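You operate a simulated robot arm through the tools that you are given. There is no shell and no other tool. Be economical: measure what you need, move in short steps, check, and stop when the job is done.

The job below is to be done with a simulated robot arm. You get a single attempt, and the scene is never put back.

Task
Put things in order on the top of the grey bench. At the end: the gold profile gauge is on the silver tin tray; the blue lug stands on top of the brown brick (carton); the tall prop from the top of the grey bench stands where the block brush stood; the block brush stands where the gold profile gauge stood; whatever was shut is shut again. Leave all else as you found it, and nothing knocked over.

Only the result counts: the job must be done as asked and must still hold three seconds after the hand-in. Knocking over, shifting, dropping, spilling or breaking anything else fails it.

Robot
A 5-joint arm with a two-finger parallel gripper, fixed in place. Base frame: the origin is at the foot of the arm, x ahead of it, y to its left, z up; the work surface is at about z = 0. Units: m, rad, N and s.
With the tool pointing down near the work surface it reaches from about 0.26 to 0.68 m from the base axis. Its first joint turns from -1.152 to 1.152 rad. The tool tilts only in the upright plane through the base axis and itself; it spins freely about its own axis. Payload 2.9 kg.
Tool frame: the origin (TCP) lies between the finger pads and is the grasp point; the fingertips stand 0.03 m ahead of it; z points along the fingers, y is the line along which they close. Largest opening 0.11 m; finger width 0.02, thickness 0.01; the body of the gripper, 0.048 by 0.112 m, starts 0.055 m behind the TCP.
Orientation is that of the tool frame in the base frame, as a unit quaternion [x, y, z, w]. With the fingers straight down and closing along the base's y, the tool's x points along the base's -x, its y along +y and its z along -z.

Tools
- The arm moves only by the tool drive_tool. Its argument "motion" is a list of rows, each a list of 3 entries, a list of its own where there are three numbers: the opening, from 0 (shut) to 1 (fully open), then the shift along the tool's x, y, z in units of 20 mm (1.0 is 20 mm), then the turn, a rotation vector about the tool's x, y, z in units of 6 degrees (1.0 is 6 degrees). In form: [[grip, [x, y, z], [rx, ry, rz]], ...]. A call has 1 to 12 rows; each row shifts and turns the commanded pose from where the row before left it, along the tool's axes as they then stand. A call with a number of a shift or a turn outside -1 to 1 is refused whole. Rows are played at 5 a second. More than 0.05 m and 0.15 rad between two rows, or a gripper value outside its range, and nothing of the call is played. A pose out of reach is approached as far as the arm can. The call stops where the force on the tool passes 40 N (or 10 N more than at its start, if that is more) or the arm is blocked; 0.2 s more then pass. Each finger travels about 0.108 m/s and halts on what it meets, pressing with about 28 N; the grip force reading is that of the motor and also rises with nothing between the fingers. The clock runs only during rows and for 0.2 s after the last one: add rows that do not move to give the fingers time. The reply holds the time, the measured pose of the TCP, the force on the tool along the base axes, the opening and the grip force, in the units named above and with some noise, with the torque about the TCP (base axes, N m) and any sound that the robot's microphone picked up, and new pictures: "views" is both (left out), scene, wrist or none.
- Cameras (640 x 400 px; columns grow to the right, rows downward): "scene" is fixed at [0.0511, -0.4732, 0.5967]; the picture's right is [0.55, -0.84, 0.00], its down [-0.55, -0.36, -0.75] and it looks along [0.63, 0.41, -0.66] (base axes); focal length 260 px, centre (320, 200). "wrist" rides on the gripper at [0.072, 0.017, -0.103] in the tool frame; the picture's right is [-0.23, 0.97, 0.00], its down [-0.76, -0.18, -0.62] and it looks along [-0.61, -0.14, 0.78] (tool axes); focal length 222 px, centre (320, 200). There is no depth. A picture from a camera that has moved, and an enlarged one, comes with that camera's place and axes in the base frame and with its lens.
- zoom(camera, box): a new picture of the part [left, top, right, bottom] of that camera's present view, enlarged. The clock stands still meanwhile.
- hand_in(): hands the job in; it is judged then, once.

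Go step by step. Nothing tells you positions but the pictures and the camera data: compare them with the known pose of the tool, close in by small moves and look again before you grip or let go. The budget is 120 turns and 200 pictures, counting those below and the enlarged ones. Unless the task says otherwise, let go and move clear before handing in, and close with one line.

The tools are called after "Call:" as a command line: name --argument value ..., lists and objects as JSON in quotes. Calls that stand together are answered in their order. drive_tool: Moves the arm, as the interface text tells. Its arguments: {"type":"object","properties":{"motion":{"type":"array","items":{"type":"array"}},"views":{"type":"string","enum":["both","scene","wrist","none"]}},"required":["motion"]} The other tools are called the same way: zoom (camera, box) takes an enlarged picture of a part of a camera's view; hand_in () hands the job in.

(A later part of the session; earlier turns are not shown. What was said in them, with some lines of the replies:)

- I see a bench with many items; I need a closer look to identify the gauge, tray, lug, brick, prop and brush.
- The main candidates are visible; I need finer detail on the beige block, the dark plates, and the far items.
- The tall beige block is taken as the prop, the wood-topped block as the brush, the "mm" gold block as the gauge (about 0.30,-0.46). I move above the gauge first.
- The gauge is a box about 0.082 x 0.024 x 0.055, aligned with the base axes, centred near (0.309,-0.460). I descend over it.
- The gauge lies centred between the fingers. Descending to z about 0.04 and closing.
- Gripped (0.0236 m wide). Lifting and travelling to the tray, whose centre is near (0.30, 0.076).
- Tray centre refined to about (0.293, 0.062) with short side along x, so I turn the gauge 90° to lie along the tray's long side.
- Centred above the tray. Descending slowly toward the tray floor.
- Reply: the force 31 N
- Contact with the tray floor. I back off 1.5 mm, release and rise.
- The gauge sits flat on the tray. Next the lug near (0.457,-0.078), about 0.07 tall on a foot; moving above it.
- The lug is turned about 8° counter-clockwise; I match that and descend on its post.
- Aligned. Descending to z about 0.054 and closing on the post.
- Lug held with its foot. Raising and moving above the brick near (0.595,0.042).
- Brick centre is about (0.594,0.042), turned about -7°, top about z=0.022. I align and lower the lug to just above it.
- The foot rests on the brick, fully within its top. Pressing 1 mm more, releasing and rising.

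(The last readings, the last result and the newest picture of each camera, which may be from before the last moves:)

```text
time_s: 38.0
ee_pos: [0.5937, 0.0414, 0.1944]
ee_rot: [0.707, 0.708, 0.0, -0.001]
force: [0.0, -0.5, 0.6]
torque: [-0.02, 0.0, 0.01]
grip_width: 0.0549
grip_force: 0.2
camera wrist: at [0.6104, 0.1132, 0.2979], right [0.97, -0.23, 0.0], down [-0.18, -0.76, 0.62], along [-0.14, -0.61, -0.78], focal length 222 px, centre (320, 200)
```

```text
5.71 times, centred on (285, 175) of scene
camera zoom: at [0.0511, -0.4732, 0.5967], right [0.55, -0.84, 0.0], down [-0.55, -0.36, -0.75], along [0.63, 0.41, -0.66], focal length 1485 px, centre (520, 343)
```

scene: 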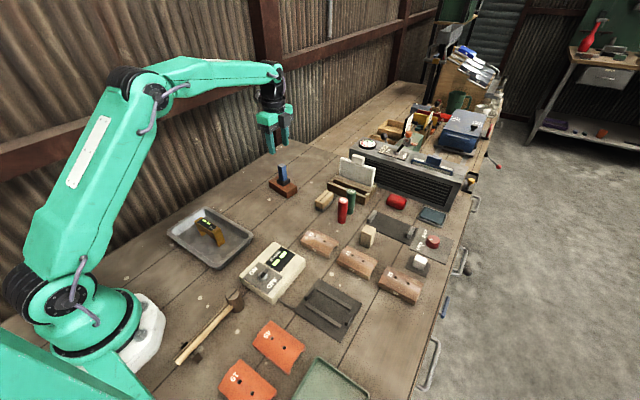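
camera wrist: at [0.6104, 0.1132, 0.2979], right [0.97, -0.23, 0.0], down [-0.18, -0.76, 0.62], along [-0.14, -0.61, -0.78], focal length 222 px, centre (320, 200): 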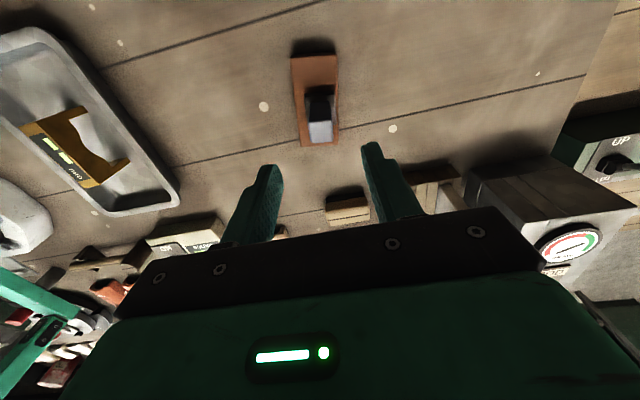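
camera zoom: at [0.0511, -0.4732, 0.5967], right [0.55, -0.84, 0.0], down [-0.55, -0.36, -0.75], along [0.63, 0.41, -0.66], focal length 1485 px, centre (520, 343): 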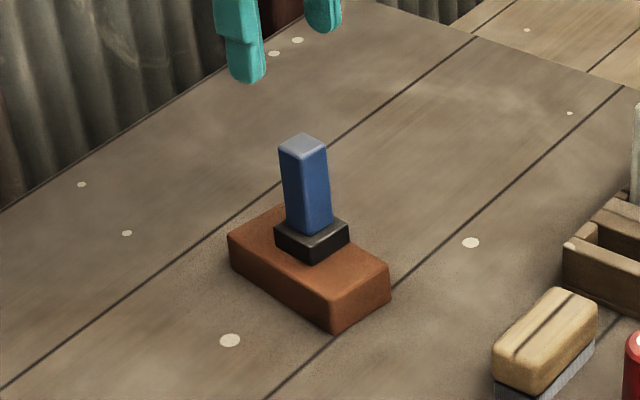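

The lug stands on the brick. Next the brush near (0.605,-0.132), narrow along y; I turn the tool back and move above it.

Call:
drive_tool --motion '[[0.65, [0, 0, 0], [0, 0, -1]], [0.65, [0, 0, 0], [0, 0, -1]], [0.65, [0, 0, 0], [0, 0, -1]], [0.65, [0, 0, 0], [0, 0, -1]], [0.65, [0, 0, 0], [0, 0, -1]], [0.65, [0, 0, 0], [0, 0, -1]], [0.65, [0, 0, 0], [0, 0, -1]], [0.65, [0, 0, 0], [0, 0, -1]], [0.65, [0, 0, 0], [0, 0, -1]], [0.65, [0, 0, 0], [0, 0, -1]], [0.65, [0, 0, 0], [0, 0, -1]], [0.65, [0, 0, 0], [0, 0, -1]]]' --views "none"

Call:
drive_tool --motion '[[0.65, [0, 0, 0], [0, 0, -1]], [0.65, [0, 0, 0], [0, 0, -1]], [0.65, [0, 0, 0], [0, 0, -1]], [0.65, [-0.5, -1, 0], [0, 0, 0]], [0.65, [0, -1, 0], [0, 0, 0]], [0.65, [0, -1, 0], [0, 0, 0]], [0.65, [0, -1, 0], [0, 0, 0]], [0.65, [0, -1, 0], [0, 0, 0]], [0.65, [0, -1, 0], [0, 0, 0]], [0.65, [0, -1, 0], [0, 0, 0]], [0.65, [0, -1, 0], [0, 0, 0]], [0.65, [0, -0.7, 0], [0, 0, 0]]]'

Call:
zoom --camera "wrist" --box '[220, 20, 420, 170]'

```text
time_s: 40.6
ee_pos: [0.5945, 0.0423, 0.193]
ee_rot: [0.156, 0.988, 0.0, 0.0]
force: [-0.1, -0.4, -0.3]
torque: [0.0, 0.0, -0.01]
grip_width: 0.0714
grip_force: 0.1
```

```text
time_s: 43.2
ee_pos: [0.6045, -0.1341, 0.1924]
ee_rot: [0.0, 1.0, 0.0, -0.001]
force: [-0.3, 1.2, 0.6]
torque: [-0.02, 0.03, -0.01]
grip_width: 0.0713
grip_force: 0.1
camera wrist: at [0.5322, -0.1169, 0.2963], right [0.23, 0.97, 0.0], down [0.76, -0.18, 0.62], along [0.61, -0.14, -0.78], focal length 222 px, centre (320, 200)
```

scene: 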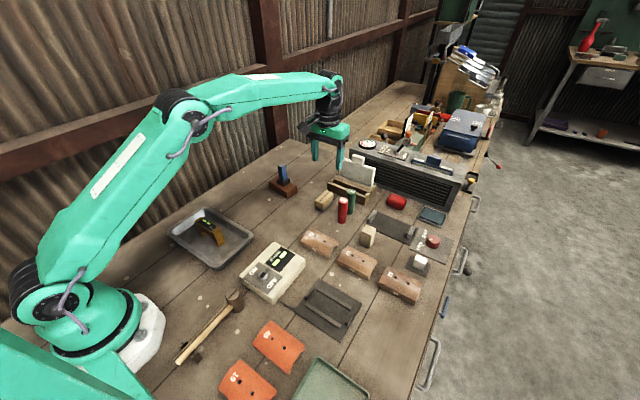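
wrist: 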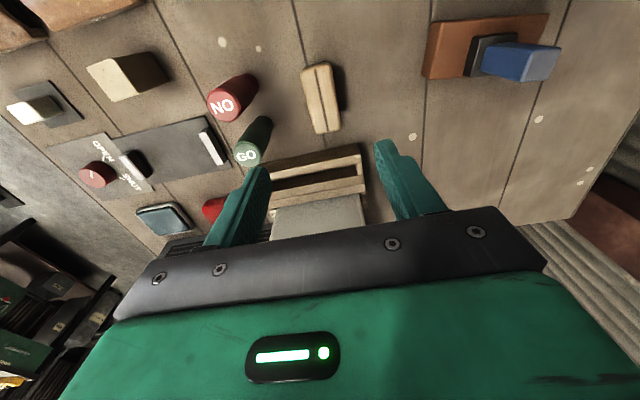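

```text
2.67 times, centred on (320, 95) of wrist
camera zoom: at [0.5322, -0.1169, 0.2963], right [0.23, 0.97, 0.0], down [0.76, -0.18, 0.62], along [0.61, -0.14, -0.78], focal length 592 px, centre (320, 480)
```

zoom: 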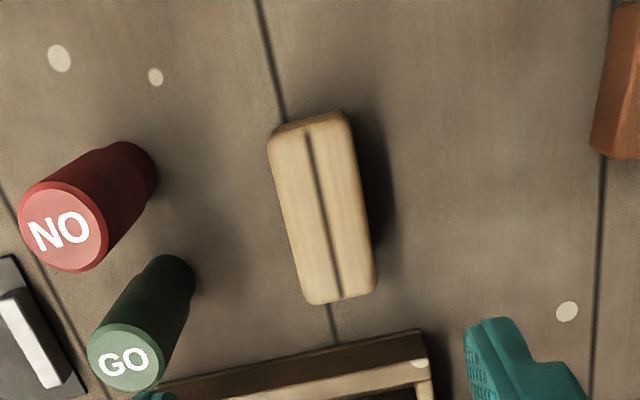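

Brush centre is about (0.599,-0.129), along x. Descending part-way and looking again.

Call:
drive_tool --motion '[[0.65, [0.25, 0.25, 1], [0, 0, 0]], [0.65, [0, 0, 1], [0, 0, 0]], [0.65, [0, 0, 1], [0, 0, 0]], [0.65, [0, 0, 1], [0, 0, 0]], [0.65, [0, 0, 1], [0, 0, 0]], [0.65, [0, 0, 0], [0, 0, 0]]]'

Call:
zoom --camera "wrist" --box '[220, 50, 420, 200]'

Call:
zoom --camera "scene" --box '[290, 140, 390, 240]'

```text
time_s: 44.6
ee_pos: [0.6006, -0.1282, 0.0933]
ee_rot: [-0.002, 1.0, 0.001, 0.0]
force: [0.6, -0.4, 0.7]
torque: [0.0, -0.01, -0.03]
grip_width: 0.0717
grip_force: 0.1
camera wrist: at [0.5283, -0.1108, 0.1968], right [0.23, 0.97, 0.0], down [0.76, -0.18, 0.62], along [0.61, -0.14, -0.78], focal length 222 px, centre (320, 200)
```

scene: 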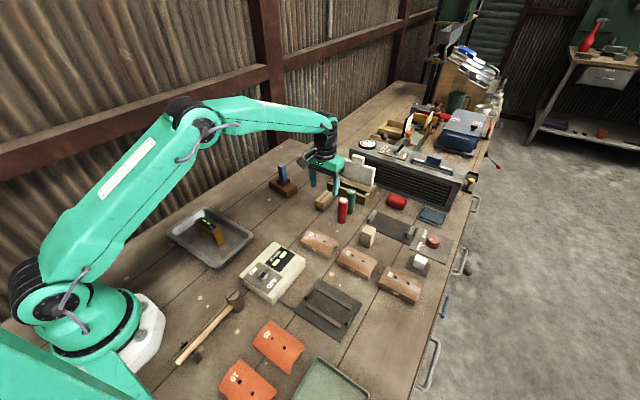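
wrist: 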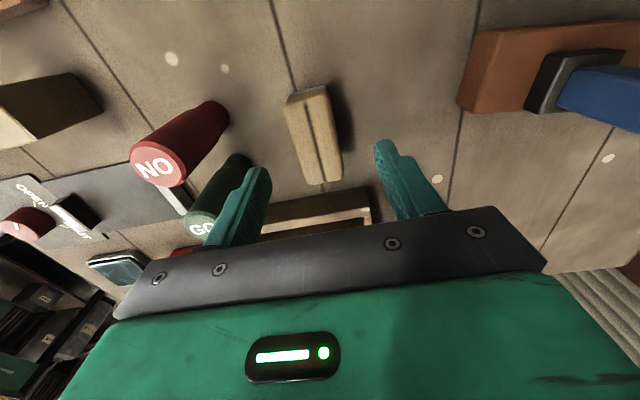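

```text
2.67 times, centred on (320, 125) of wrist
camera zoom: at [0.5283, -0.1108, 0.1968], right [0.23, 0.97, 0.0], down [0.76, -0.18, 0.62], along [0.61, -0.14, -0.78], focal length 592 px, centre (320, 400)
```

zoom: 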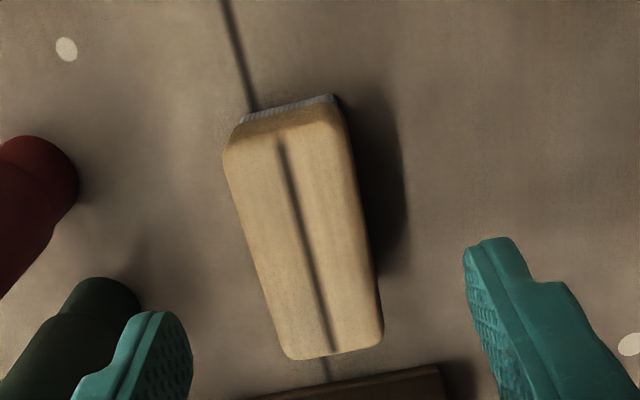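

```text
4.00 times, centred on (340, 190) of scene
camera zoom: at [0.0511, -0.4732, 0.5967], right [0.55, -0.84, 0.0], down [-0.55, -0.36, -0.75], along [0.63, 0.41, -0.66], focal length 1039 px, centre (240, 240)
```

zoom: 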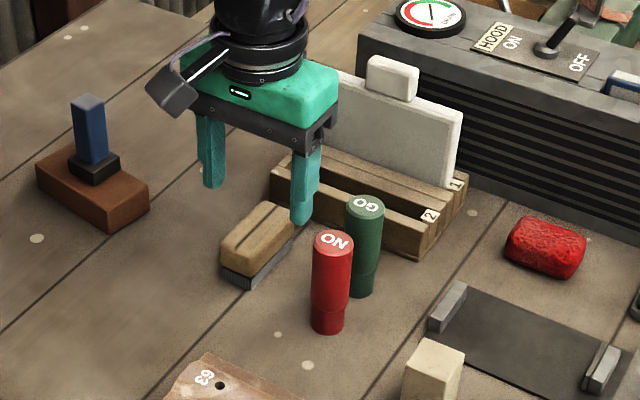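

Fingers straddle the brush, TCP over its centre (0.6005,-0.130). Descending and gripping.

Call:
drive_tool --motion '[[0.65, [0, -0.06, 1], [0, 0, 0]], [0.65, [0, 0, 1], [0, 0, 0]], [0.65, [0, 0, 0.8], [0, 0, 0]], [0.5, [0, 0, 0], [0, 0, 0]], [0.3, [0, 0, 0], [0, 0, 0]], [0.1, [0, 0, 0], [0, 0, 0]], [0, [0, 0, 0], [0, 0, 0]], [0, [0, 0, 0], [0, 0, 0]]]' --views "none"

Call:
drive_tool --motion '[[0, [0, 0, -1], [0, 0, 0]], [0, [0, 0, -1], [0, 0, 0]], [0, [0, 0, -1], [0, 0, 0]], [0, [0, 0, -1], [0, 0, 0]], [0, [0, 0, -1], [0, 0, 0]], [0, [0, 0, -1], [0, 0, 0]], [0, [0, 0, -1], [0, 0, 0]], [0, [0, 0, -1], [0, 0, 0]]]'

```text
time_s: 46.4
ee_pos: [0.601, -0.1284, 0.0379]
ee_rot: [-0.001, 1.0, 0.0, 0.0]
force: [0.3, 0.3, 0.2]
torque: [-0.02, -0.03, 0.01]
grip_width: 0.0337
grip_force: 27.8
```

```text
time_s: 48.2
ee_pos: [0.6014, -0.1294, 0.1983]
ee_rot: [-0.001, 1.0, 0.0, 0.0]
force: [-0.4, 1.0, -0.7]
torque: [0.01, -0.01, -0.01]
grip_width: 0.0337
grip_force: 28.3
camera wrist: at [0.5275, -0.1121, 0.3016], right [0.23, 0.97, 0.0], down [0.76, -0.18, 0.62], along [0.61, -0.14, -0.78], focal length 222 px, centre (320, 200)
```

scene: 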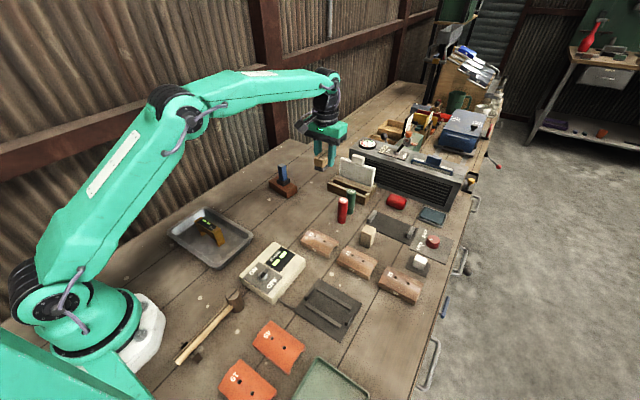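
wrist: 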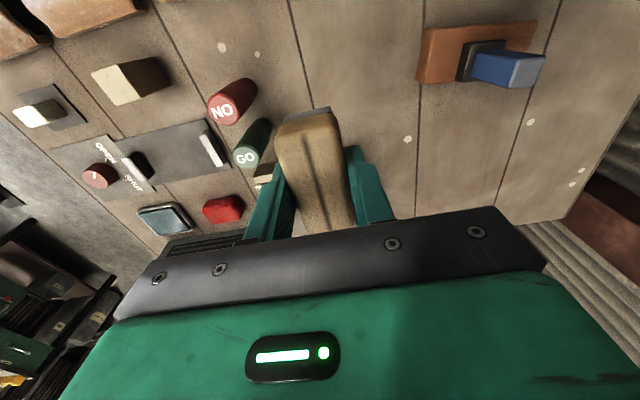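

Brush held, its spot was (0.6005,-0.129). Carrying it to the gauge's old place (0.309,-0.460).

Call:
drive_tool --motion '[[0, [0.86, -0.973, 0], [0, 0, 0]], [0, [0.86, -0.973, 0], [0, 0, 0]], [0, [0.86, -0.973, 0], [0, 0, 0]], [0, [0.86, -0.973, 0], [0, 0, 0]], [0, [0.86, -0.973, 0], [0, 0, 0]], [0, [0.86, -0.973, 0], [0, 0, 0]], [0, [0.86, -0.973, 0], [0, 0, 0]], [0, [0.86, -0.973, 0], [0, 0, 0]], [0, [0.86, -0.973, 0], [0, 0, 0]], [0, [0.86, -0.973, 0], [0, 0, 0]], [0, [0.86, -0.973, 0], [0, 0, 0]], [0, [0.86, -0.973, 0], [0, 0, 0]]]' --views "none"

Call:
drive_tool --motion '[[0, [0.86, -0.973, 0], [0, 0, 0]], [0, [0.86, -0.973, 0], [0, 0, 0]], [0, [0.86, -0.973, 0], [0, 0, 0]], [0, [0.86, -0.973, 0], [0, 0, 0]], [0, [0.86, -0.973, 0], [0, 0, 0]], [0, [0, 0, 1], [0, 0, 0]], [0, [0, 0, 1], [0, 0, 0]], [0, [0, 0, 1], [0, 0, 0]], [0, [0, 0, 1], [0, 0, 0]], [0, [0, 0, 1], [0, 0, 0]], [0, [0, 0, 1], [0, 0, 0]], [0, [0, 0, 0], [0, 0, 0]]]'

```text
time_s: 50.8
ee_pos: [0.3942, -0.363, 0.1974]
ee_rot: [0.0, 1.0, 0.0, 0.0]
force: [0.1, -0.4, -0.7]
torque: [-0.01, 0.0, -0.02]
grip_width: 0.0334
grip_force: 28.3
```

```text
time_s: 53.4
ee_pos: [0.3072, -0.4609, 0.0782]
ee_rot: [0.0, 1.0, 0.0, 0.001]
force: [0.3, 0.0, -1.0]
torque: [0.03, -0.03, -0.01]
grip_width: 0.0334
grip_force: 27.9
camera wrist: at [0.2352, -0.4428, 0.1811], right [0.23, 0.97, 0.0], down [0.76, -0.18, 0.62], along [0.61, -0.14, -0.78], focal length 222 px, centre (320, 200)
```

scene: 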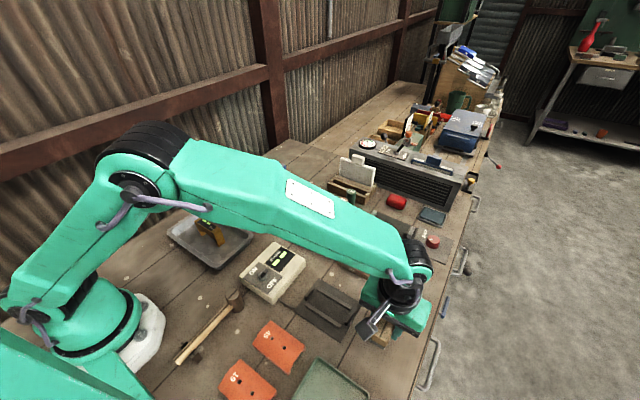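
wrist: 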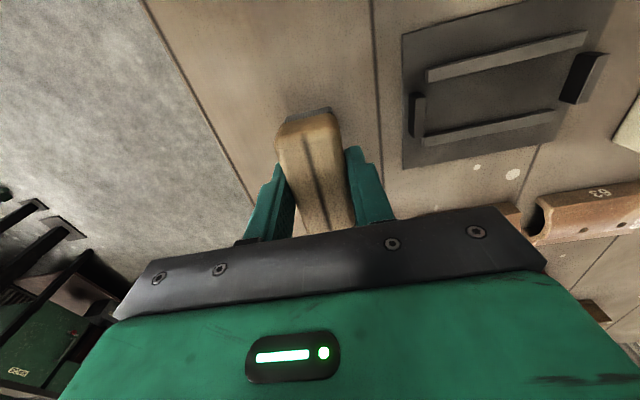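

Above the spot. Lowering to contact height, releasing, and rising.

Call:
drive_tool --motion '[[0, [-0.08, 0, 1], [0, 0, 0]], [0, [0, 0, 0.7], [0, 0, 0]], [0, [0, 0, 0.3], [0, 0, 0]], [0, [0, 0, 0], [0, 0, 0]]]' --views "none"

Call:
drive_tool --motion '[[0.35, [0, 0, 0], [0, 0, 0]], [0.5, [0, 0, 0], [0, 0, 0]], [0.6, [0, 0, 0], [0, 0, 0]], [0.65, [0, 0, -0.5], [0, 0, 0]], [0.65, [0, 0, -1], [0, 0, 0]], [0.65, [0, 0, -1], [0, 0, 0]], [0.65, [0, 0, -1], [0, 0, 0]], [0.65, [0, 0, -1], [0, 0, 0]], [0.65, [0, 0, -1], [0, 0, 0]], [0.65, [0, 0, -1], [0, 0, 0]], [0.65, [0, 0, -1], [0, 0, 0]], [0.65, [0, 0, -1], [0, 0, 0]]]'

Call:
zoom --camera "scene" --box '[340, 290, 420, 370]'

```text
time_s: 54.4
ee_pos: [0.3093, -0.4609, 0.039]
ee_rot: [-0.002, 1.0, 0.0, 0.0]
force: [0.0, -0.3, -0.3]
torque: [-0.01, -0.01, -0.02]
grip_width: 0.0334
grip_force: 28.1
```

```text
time_s: 57.0
ee_pos: [0.3075, -0.4606, 0.2067]
ee_rot: [-0.001, 1.0, 0.0, 0.0]
force: [0.9, 0.0, -0.2]
torque: [-0.04, -0.01, -0.03]
grip_width: 0.0713
grip_force: 0.1
camera wrist: at [0.2342, -0.4437, 0.311], right [0.23, 0.97, 0.0], down [0.76, -0.18, 0.62], along [0.61, -0.14, -0.78], focal length 222 px, centre (320, 200)
```

scene: 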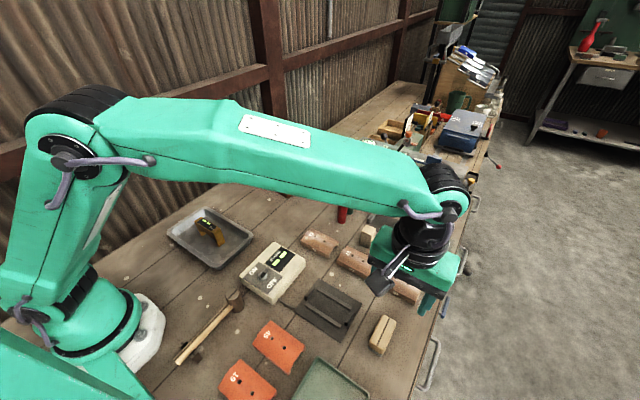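
wrist: 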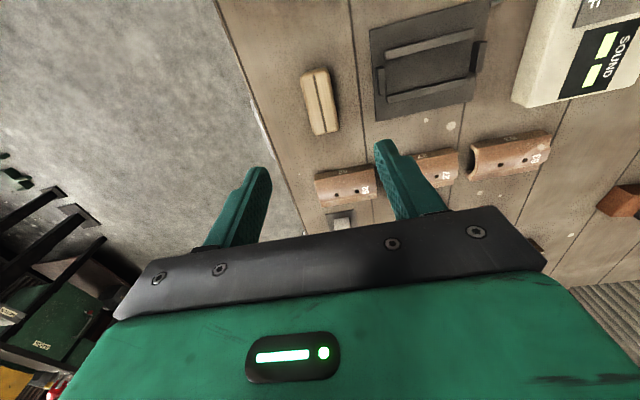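

```text
5.00 times, centred on (380, 330) of scene
camera zoom: at [0.0511, -0.4732, 0.5967], right [0.55, -0.84, 0.0], down [-0.55, -0.36, -0.75], along [0.63, 0.41, -0.66], focal length 1299 px, centre (20, -450)
```

zoom: 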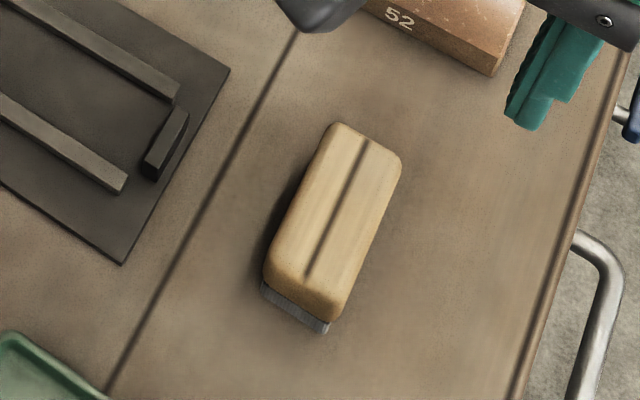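

The brush stands where the gauge was. Next the tall beige block near (0.535,-0.319).

Call:
drive_tool --motion '[[0.65, [-0.94, 0.585, 0], [0, 0, 0]], [0.65, [-0.94, 0.585, 0], [0, 0, 0]], [0.65, [-0.94, 0.585, 0], [0, 0, 0]], [0.65, [-0.94, 0.585, 0], [0, 0, 0]], [0.65, [-0.94, 0.585, 0], [0, 0, 0]], [0.65, [-0.94, 0.585, 0], [0, 0, 0]], [0.65, [-0.94, 0.585, 0], [0, 0, 0]], [0.65, [-0.94, 0.585, 0], [0, 0, 0]], [0.65, [-0.94, 0.585, 0], [0, 0, 0]], [0.65, [-0.94, 0.585, 0], [0, 0, 0]], [0.65, [-0.94, 0.585, 0], [0, 0, 0]], [0.65, [-0.94, 0.585, 0], [0, 0, 0]]]'

Call:
zoom --camera "wrist" --box '[180, 20, 420, 200]'

Call:
zoom --camera "scene" --box '[320, 190, 440, 280]'

```text
time_s: 59.6
ee_pos: [0.5363, -0.3198, 0.2062]
ee_rot: [0.001, 1.0, 0.0, 0.0]
force: [0.2, -0.3, 0.4]
torque: [-0.05, 0.02, -0.03]
grip_width: 0.0716
grip_force: 0.1
camera wrist: at [0.4625, -0.3038, 0.3098], right [0.23, 0.97, 0.0], down [0.76, -0.18, 0.62], along [0.61, -0.14, -0.78], focal length 222 px, centre (320, 200)
```

scene: 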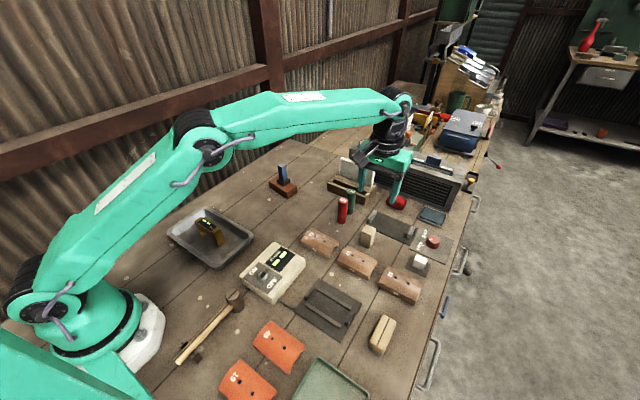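
wrist: 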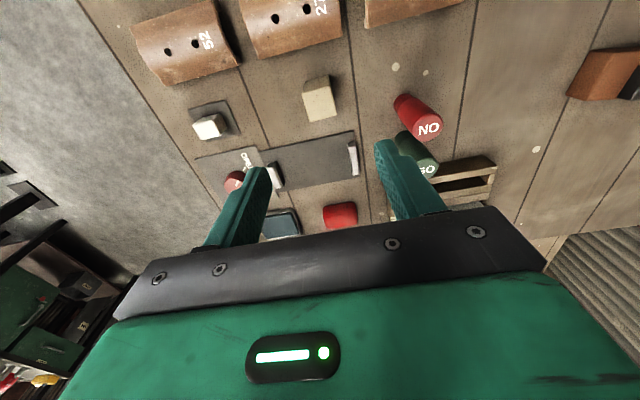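

```text
2.22 times, centred on (300, 110) of wrist
camera zoom: at [0.4625, -0.3038, 0.3098], right [0.23, 0.97, 0.0], down [0.76, -0.18, 0.62], along [0.61, -0.14, -0.78], focal length 494 px, centre (364, 400)
```

zoom: 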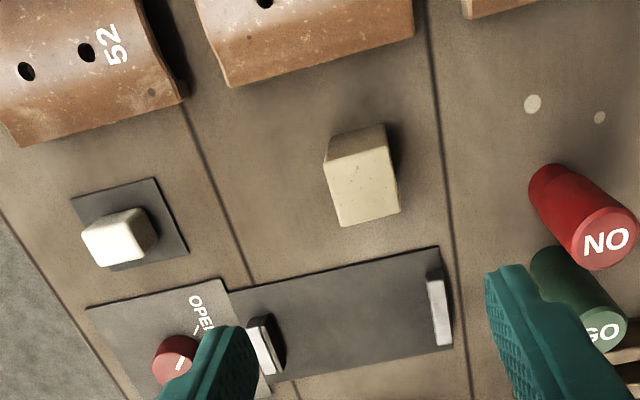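

```text
4.44 times, centred on (380, 235) of scene
camera zoom: at [0.0511, -0.4732, 0.5967], right [0.55, -0.84, 0.0], down [-0.55, -0.36, -0.75], along [0.63, 0.41, -0.66], focal length 1155 px, centre (53, 44)
```

zoom: 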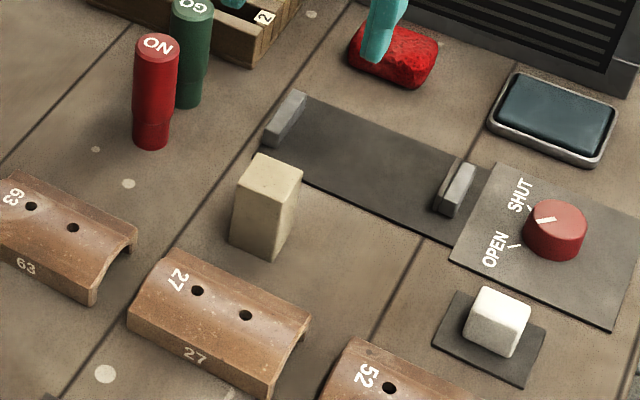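

The beige block (about 0.035 x 0.027 x 0.056) is directly below the TCP. Descending part-way.

Call:
drive_tool --motion '[[0.65, [0, 0, 1], [0, 0, 0]], [0.65, [0, 0, 1], [0, 0, 0]], [0.65, [0, 0, 1], [0, 0, 0]], [0.65, [0, 0, 1], [0, 0, 0]], [0.65, [0, 0, 1], [0, 0, 0]], [0.65, [0, 0, 0], [0, 0, 0]]]'

Call:
zoom --camera "wrist" --box '[220, 50, 420, 200]'

```text
time_s: 61.0
ee_pos: [0.5354, -0.3205, 0.1067]
ee_rot: [-0.001, 1.0, 0.001, 0.001]
force: [0.6, -0.5, -0.6]
torque: [0.0, 0.04, 0.01]
grip_width: 0.0714
grip_force: 0.0
camera wrist: at [0.4617, -0.3035, 0.2107], right [0.23, 0.97, 0.0], down [0.76, -0.18, 0.62], along [0.61, -0.14, -0.78], focal length 222 px, centre (320, 200)
```

scene: 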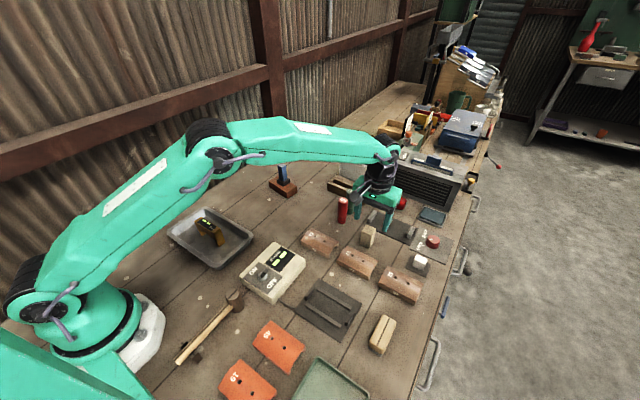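
wrist: 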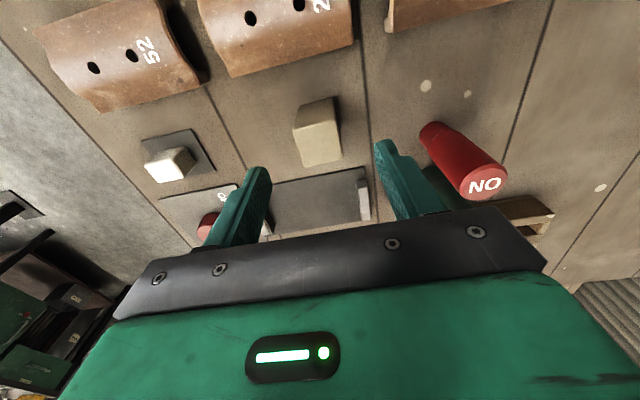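

```text
2.67 times, centred on (320, 125) of wrist
camera zoom: at [0.4617, -0.3035, 0.2107], right [0.23, 0.97, 0.0], down [0.76, -0.18, 0.62], along [0.61, -0.14, -0.78], focal length 592 px, centre (320, 400)
```

zoom: 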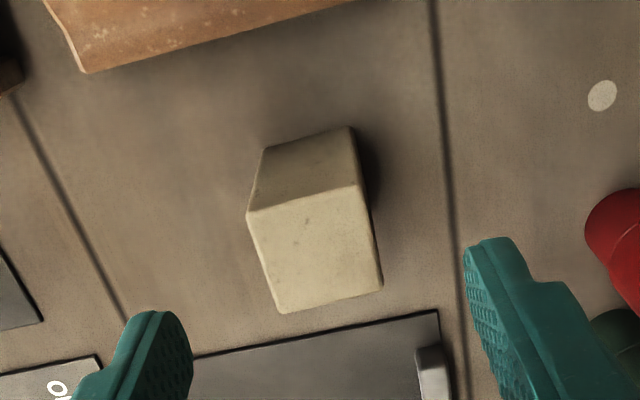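

Block is about 0.03 square, 0.058 tall, centred near (0.532,-0.320). Descending to grip.

Call:
drive_tool --motion '[[0.65, [0.17, 0.03, 1], [0, 0, 0]], [0.65, [0, 0, 1], [0, 0, 0]], [0.65, [0, 0, 1], [0, 0, 0]], [0.5, [0, 0, 0.1], [0, 0, 0]], [0.3, [0, 0, 0], [0, 0, 0]], [0.1, [0, 0, 0], [0, 0, 0]], [0, [0, 0, 0], [0, 0, 0]], [0, [0, 0, 0], [0, 0, 0]]]' --views "wrist"

Call:
drive_tool --motion '[[0, [0, 0, -1], [0, 0, 0]], [0, [0, 0, -1], [0, 0, 0]], [0, [0, 0, -1], [0, 0, 0]], [0, [0, 0, -1], [0, 0, 0]], [0, [0, 0, -1], [0, 0, 0]], [0, [0, 0, -1], [0, 0, 0]], [0, [0, 0, -1], [0, 0, 0]], [0, [0, 0, -1], [0, 0, 0]]]'

Call:
zoom --camera "wrist" --box '[220, 60, 420, 260]'

```text
time_s: 62.8
ee_pos: [0.532, -0.3207, 0.0449]
ee_rot: [-0.001, 1.0, 0.0, 0.0]
force: [0.0, 0.1, 0.7]
torque: [-0.02, -0.01, -0.02]
grip_width: 0.0317
grip_force: 28.7
camera wrist: at [0.4582, -0.3034, 0.1487], right [0.23, 0.97, 0.0], down [0.76, -0.18, 0.62], along [0.61, -0.14, -0.78], focal length 222 px, centre (320, 200)
```

wrist: 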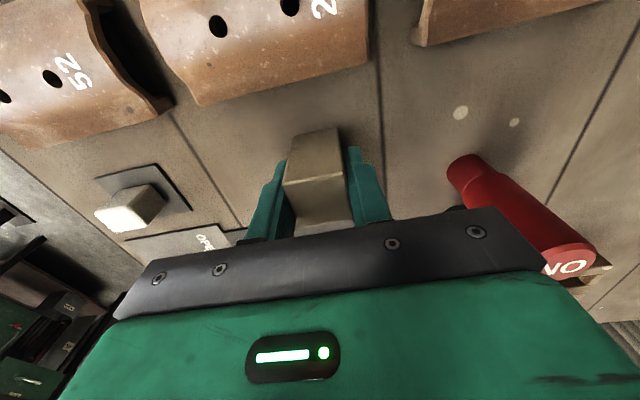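

```text
time_s: 64.6
ee_pos: [0.5294, -0.32, 0.2042]
ee_rot: [0.0, 1.0, 0.0, 0.0]
force: [0.1, -0.2, -1.5]
torque: [-0.04, -0.03, 0.01]
grip_width: 0.0317
grip_force: 28.1
camera wrist: at [0.4579, -0.3029, 0.308], right [0.23, 0.97, 0.0], down [0.76, -0.18, 0.62], along [0.61, -0.14, -0.78], focal length 222 px, centre (320, 200)
```

scene: 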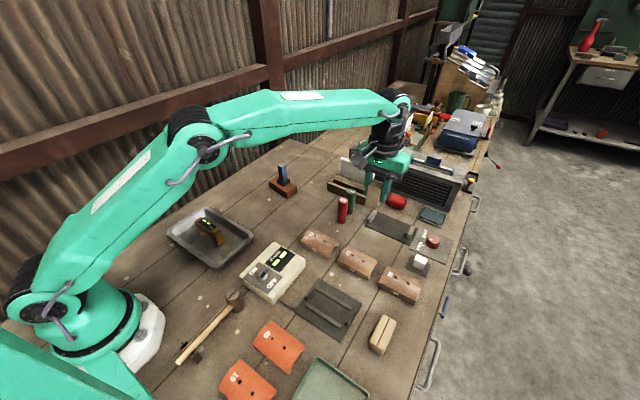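
wrist: 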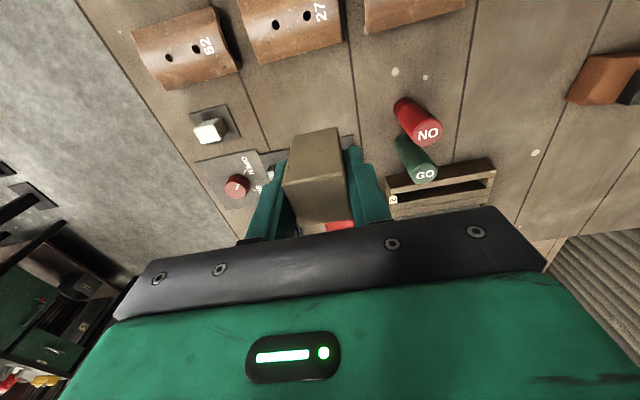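

```text
2.00 times, centred on (320, 160) of wrist
camera zoom: at [0.4579, -0.3029, 0.308], right [0.23, 0.97, 0.0], down [0.76, -0.18, 0.62], along [0.61, -0.14, -0.78], focal length 444 px, centre (320, 280)
```

zoom: 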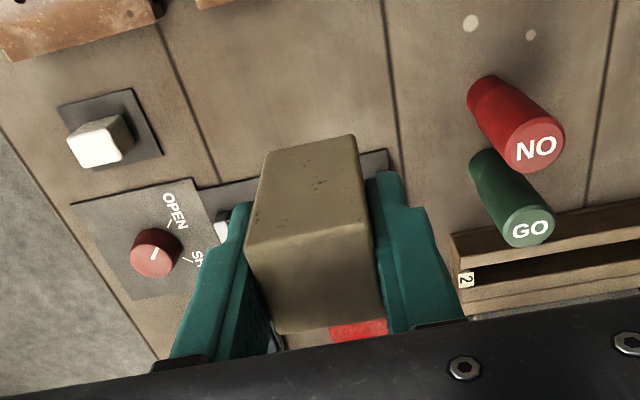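

Prop held. Carrying it to the brush's old spot (0.6005,-0.129).

Call:
drive_tool --motion '[[0, [-0.355, 0.955, 0], [0, 0, 0]], [0, [-0.355, 0.955, 0], [0, 0, 0]], [0, [-0.355, 0.955, 0], [0, 0, 0]], [0, [-0.355, 0.955, 0], [0, 0, 0]], [0, [-0.355, 0.955, 0], [0, 0, 0]], [0, [-0.355, 0.955, 0], [0, 0, 0]], [0, [-0.355, 0.955, 0], [0, 0, 0]], [0, [-0.355, 0.955, 0], [0, 0, 0]], [0, [-0.355, 0.955, 0], [0, 0, 0]], [0, [-0.355, 0.955, 0], [0, 0, 0]], [0, [0, 0, 0], [0, 0, 0]]]' --views "none"

Call:
drive_tool --motion '[[0, [0, 0, 1], [0, 0, 0]], [0, [0, 0, 1], [0, 0, 0]], [0, [0, 0, 1], [0, 0, 0]], [0, [0, 0, 1], [0, 0, 0]], [0, [0, 0, 1], [0, 0, 0]], [0, [0, 0, 1], [0, 0, 0]], [0, [0, 0, 0], [0, 0, 0]]]'

Call:
zoom --camera "scene" --box '[290, 140, 390, 240]'

```text
time_s: 67.0
ee_pos: [0.6035, -0.1278, 0.2057]
ee_rot: [0.0, 1.0, 0.0, 0.0]
force: [0.2, -0.2, -2.0]
torque: [0.01, 0.0, 0.02]
grip_width: 0.0317
grip_force: 28.5
```

```text
time_s: 68.6
ee_pos: [0.6018, -0.1288, 0.084]
ee_rot: [-0.001, 1.0, 0.0, 0.0]
force: [-0.1, -0.1, -1.7]
torque: [-0.01, -0.02, -0.01]
grip_width: 0.0317
grip_force: 27.8
camera wrist: at [0.5287, -0.1116, 0.1873], right [0.23, 0.97, 0.0], down [0.76, -0.18, 0.62], along [0.61, -0.14, -0.78], focal length 222 px, centre (320, 200)
```

scene: 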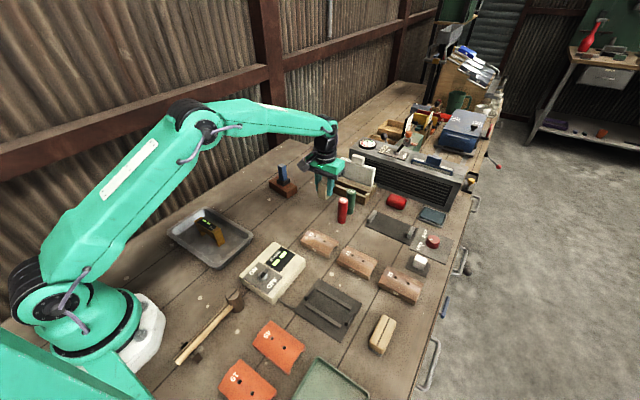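
wrist: 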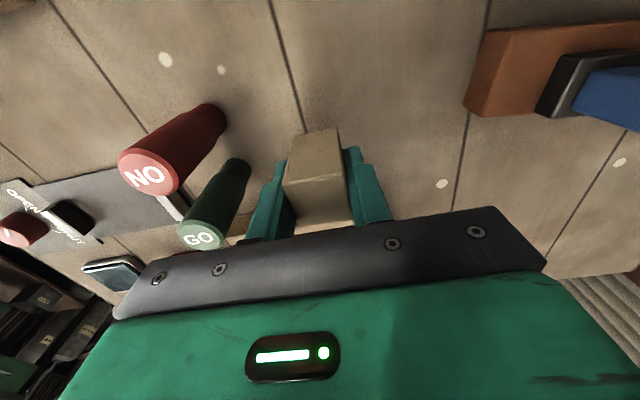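

```text
4.00 times, centred on (340, 190) of scene
camera zoom: at [0.0511, -0.4732, 0.5967], right [0.55, -0.84, 0.0], down [-0.55, -0.36, -0.75], along [0.63, 0.41, -0.66], focal length 1039 px, centre (240, 240)
```

zoom: 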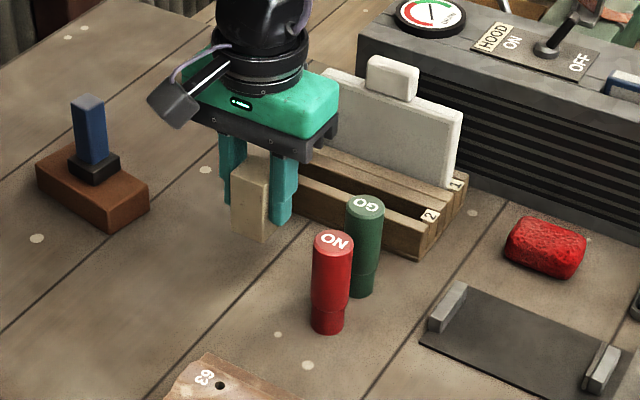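

Centred over the spot. Lowering to the table contact height (TCP about 0.0455).

Call:
drive_tool --motion '[[0, [0.05, 0, 1], [0, 0, 0]], [0, [0, 0, 0.7], [0, 0, 0]], [0, [0, 0, 0.22], [0, 0, 0]], [0, [0, 0, 0], [0, 0, 0]]]' --views "none"

Call:
drive_tool --motion '[[0.33, [0, 0, 0], [0, 0, 0]], [0.45, [0, 0, 0], [0, 0, 0]], [0.55, [0, 0, 0], [0, 0, 0]], [0.6, [0, 0, -0.5], [0, 0, 0]], [0.6, [0, 0, -1], [0, 0, 0]], [0.6, [0, 0, -1], [0, 0, 0]], [0.6, [0, 0, -1], [0, 0, 0]], [0.6, [0, 0, -1], [0, 0, 0]], [0.6, [0, 0, -1], [0, 0, 0]], [0.6, [0, 0, -1], [0, 0, 0]], [0.6, [0, 0, -1], [0, 0, 0]], [0.6, [0, 0, 0], [0, 0, 0]]]'

Call:
zoom --camera "scene" --box '[260, 140, 480, 280]'

Call:
zoom --camera "scene" --box '[160, 200, 440, 400]'

```text
time_s: 69.6
ee_pos: [0.5995, -0.1294, 0.0469]
ee_rot: [0.0, 1.0, 0.0, 0.001]
force: [-0.2, 0.7, -1.0]
torque: [0.03, 0.05, -0.02]
grip_width: 0.0315
grip_force: 27.5
```

```text
time_s: 72.2
ee_pos: [0.6017, -0.1287, 0.1972]
ee_rot: [0.0, 1.0, 0.0, -0.001]
force: [0.9, -0.1, 0.1]
torque: [0.04, -0.01, 0.0]
grip_width: 0.0663
grip_force: 0.0
camera wrist: at [0.5286, -0.1118, 0.3008], right [0.23, 0.97, 0.0], down [0.76, -0.18, 0.62], along [0.61, -0.14, -0.78], focal length 222 px, centre (320, 200)
```

scene: 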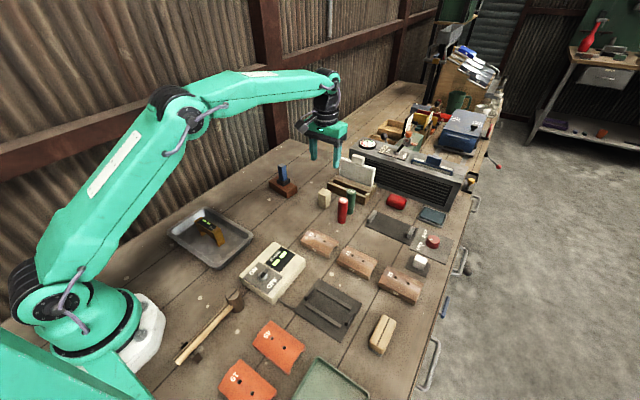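
wrist: 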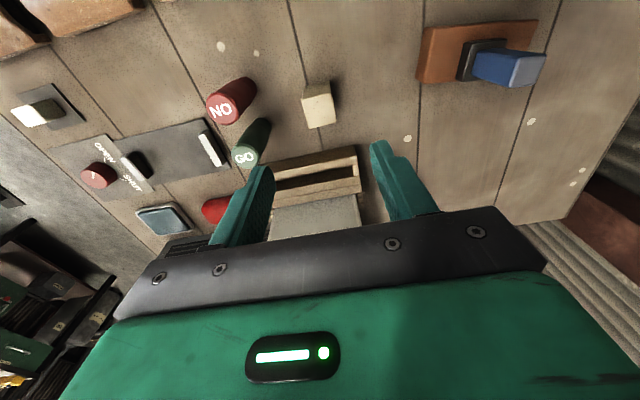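

```text
2.86 times, centred on (370, 210) of scene
camera zoom: at [0.0511, -0.4732, 0.5967], right [0.55, -0.84, 0.0], down [-0.55, -0.36, -0.75], along [0.63, 0.41, -0.66], focal length 742 px, centre (177, 171)
```

zoom: 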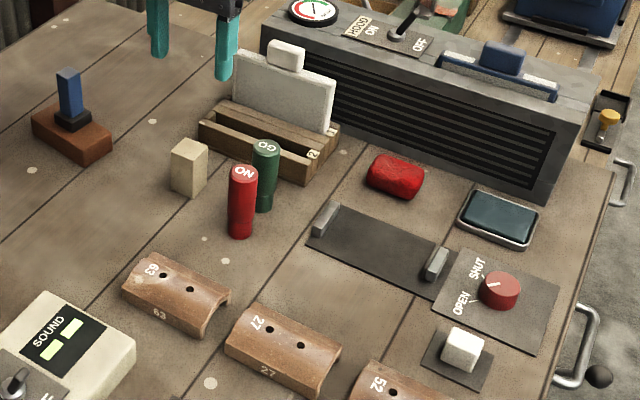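

```text
2.00 times, centred on (300, 300) of scene
camera zoom: at [0.0511, -0.4732, 0.5967], right [0.55, -0.84, 0.0], down [-0.55, -0.36, -0.75], along [0.63, 0.41, -0.66], focal length 520 px, centre (360, 0)
```

zoom: 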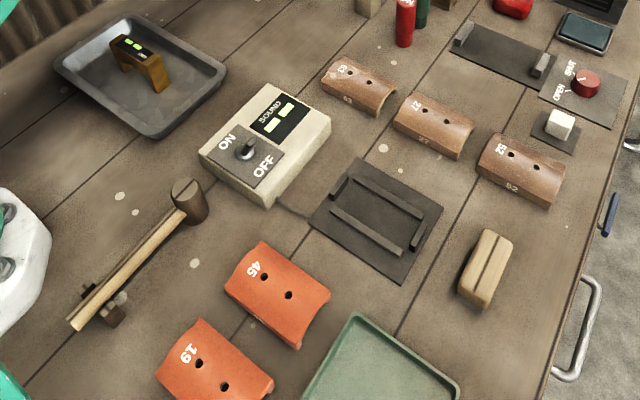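

Everything matches the request: the gauge is on the tray, the lug on the brick, the prop on the brush's spot and the brush on the gauge's spot. Nothing else moved and nothing was opened, so I hand in.

Call:
hand_in

```text
The job is handed in.
```

The job is handed in with all four items where you asked. I took the tall beige block to be the tall prop, I opened nothing, and the final pictures showed nothing else moved or knocked over.
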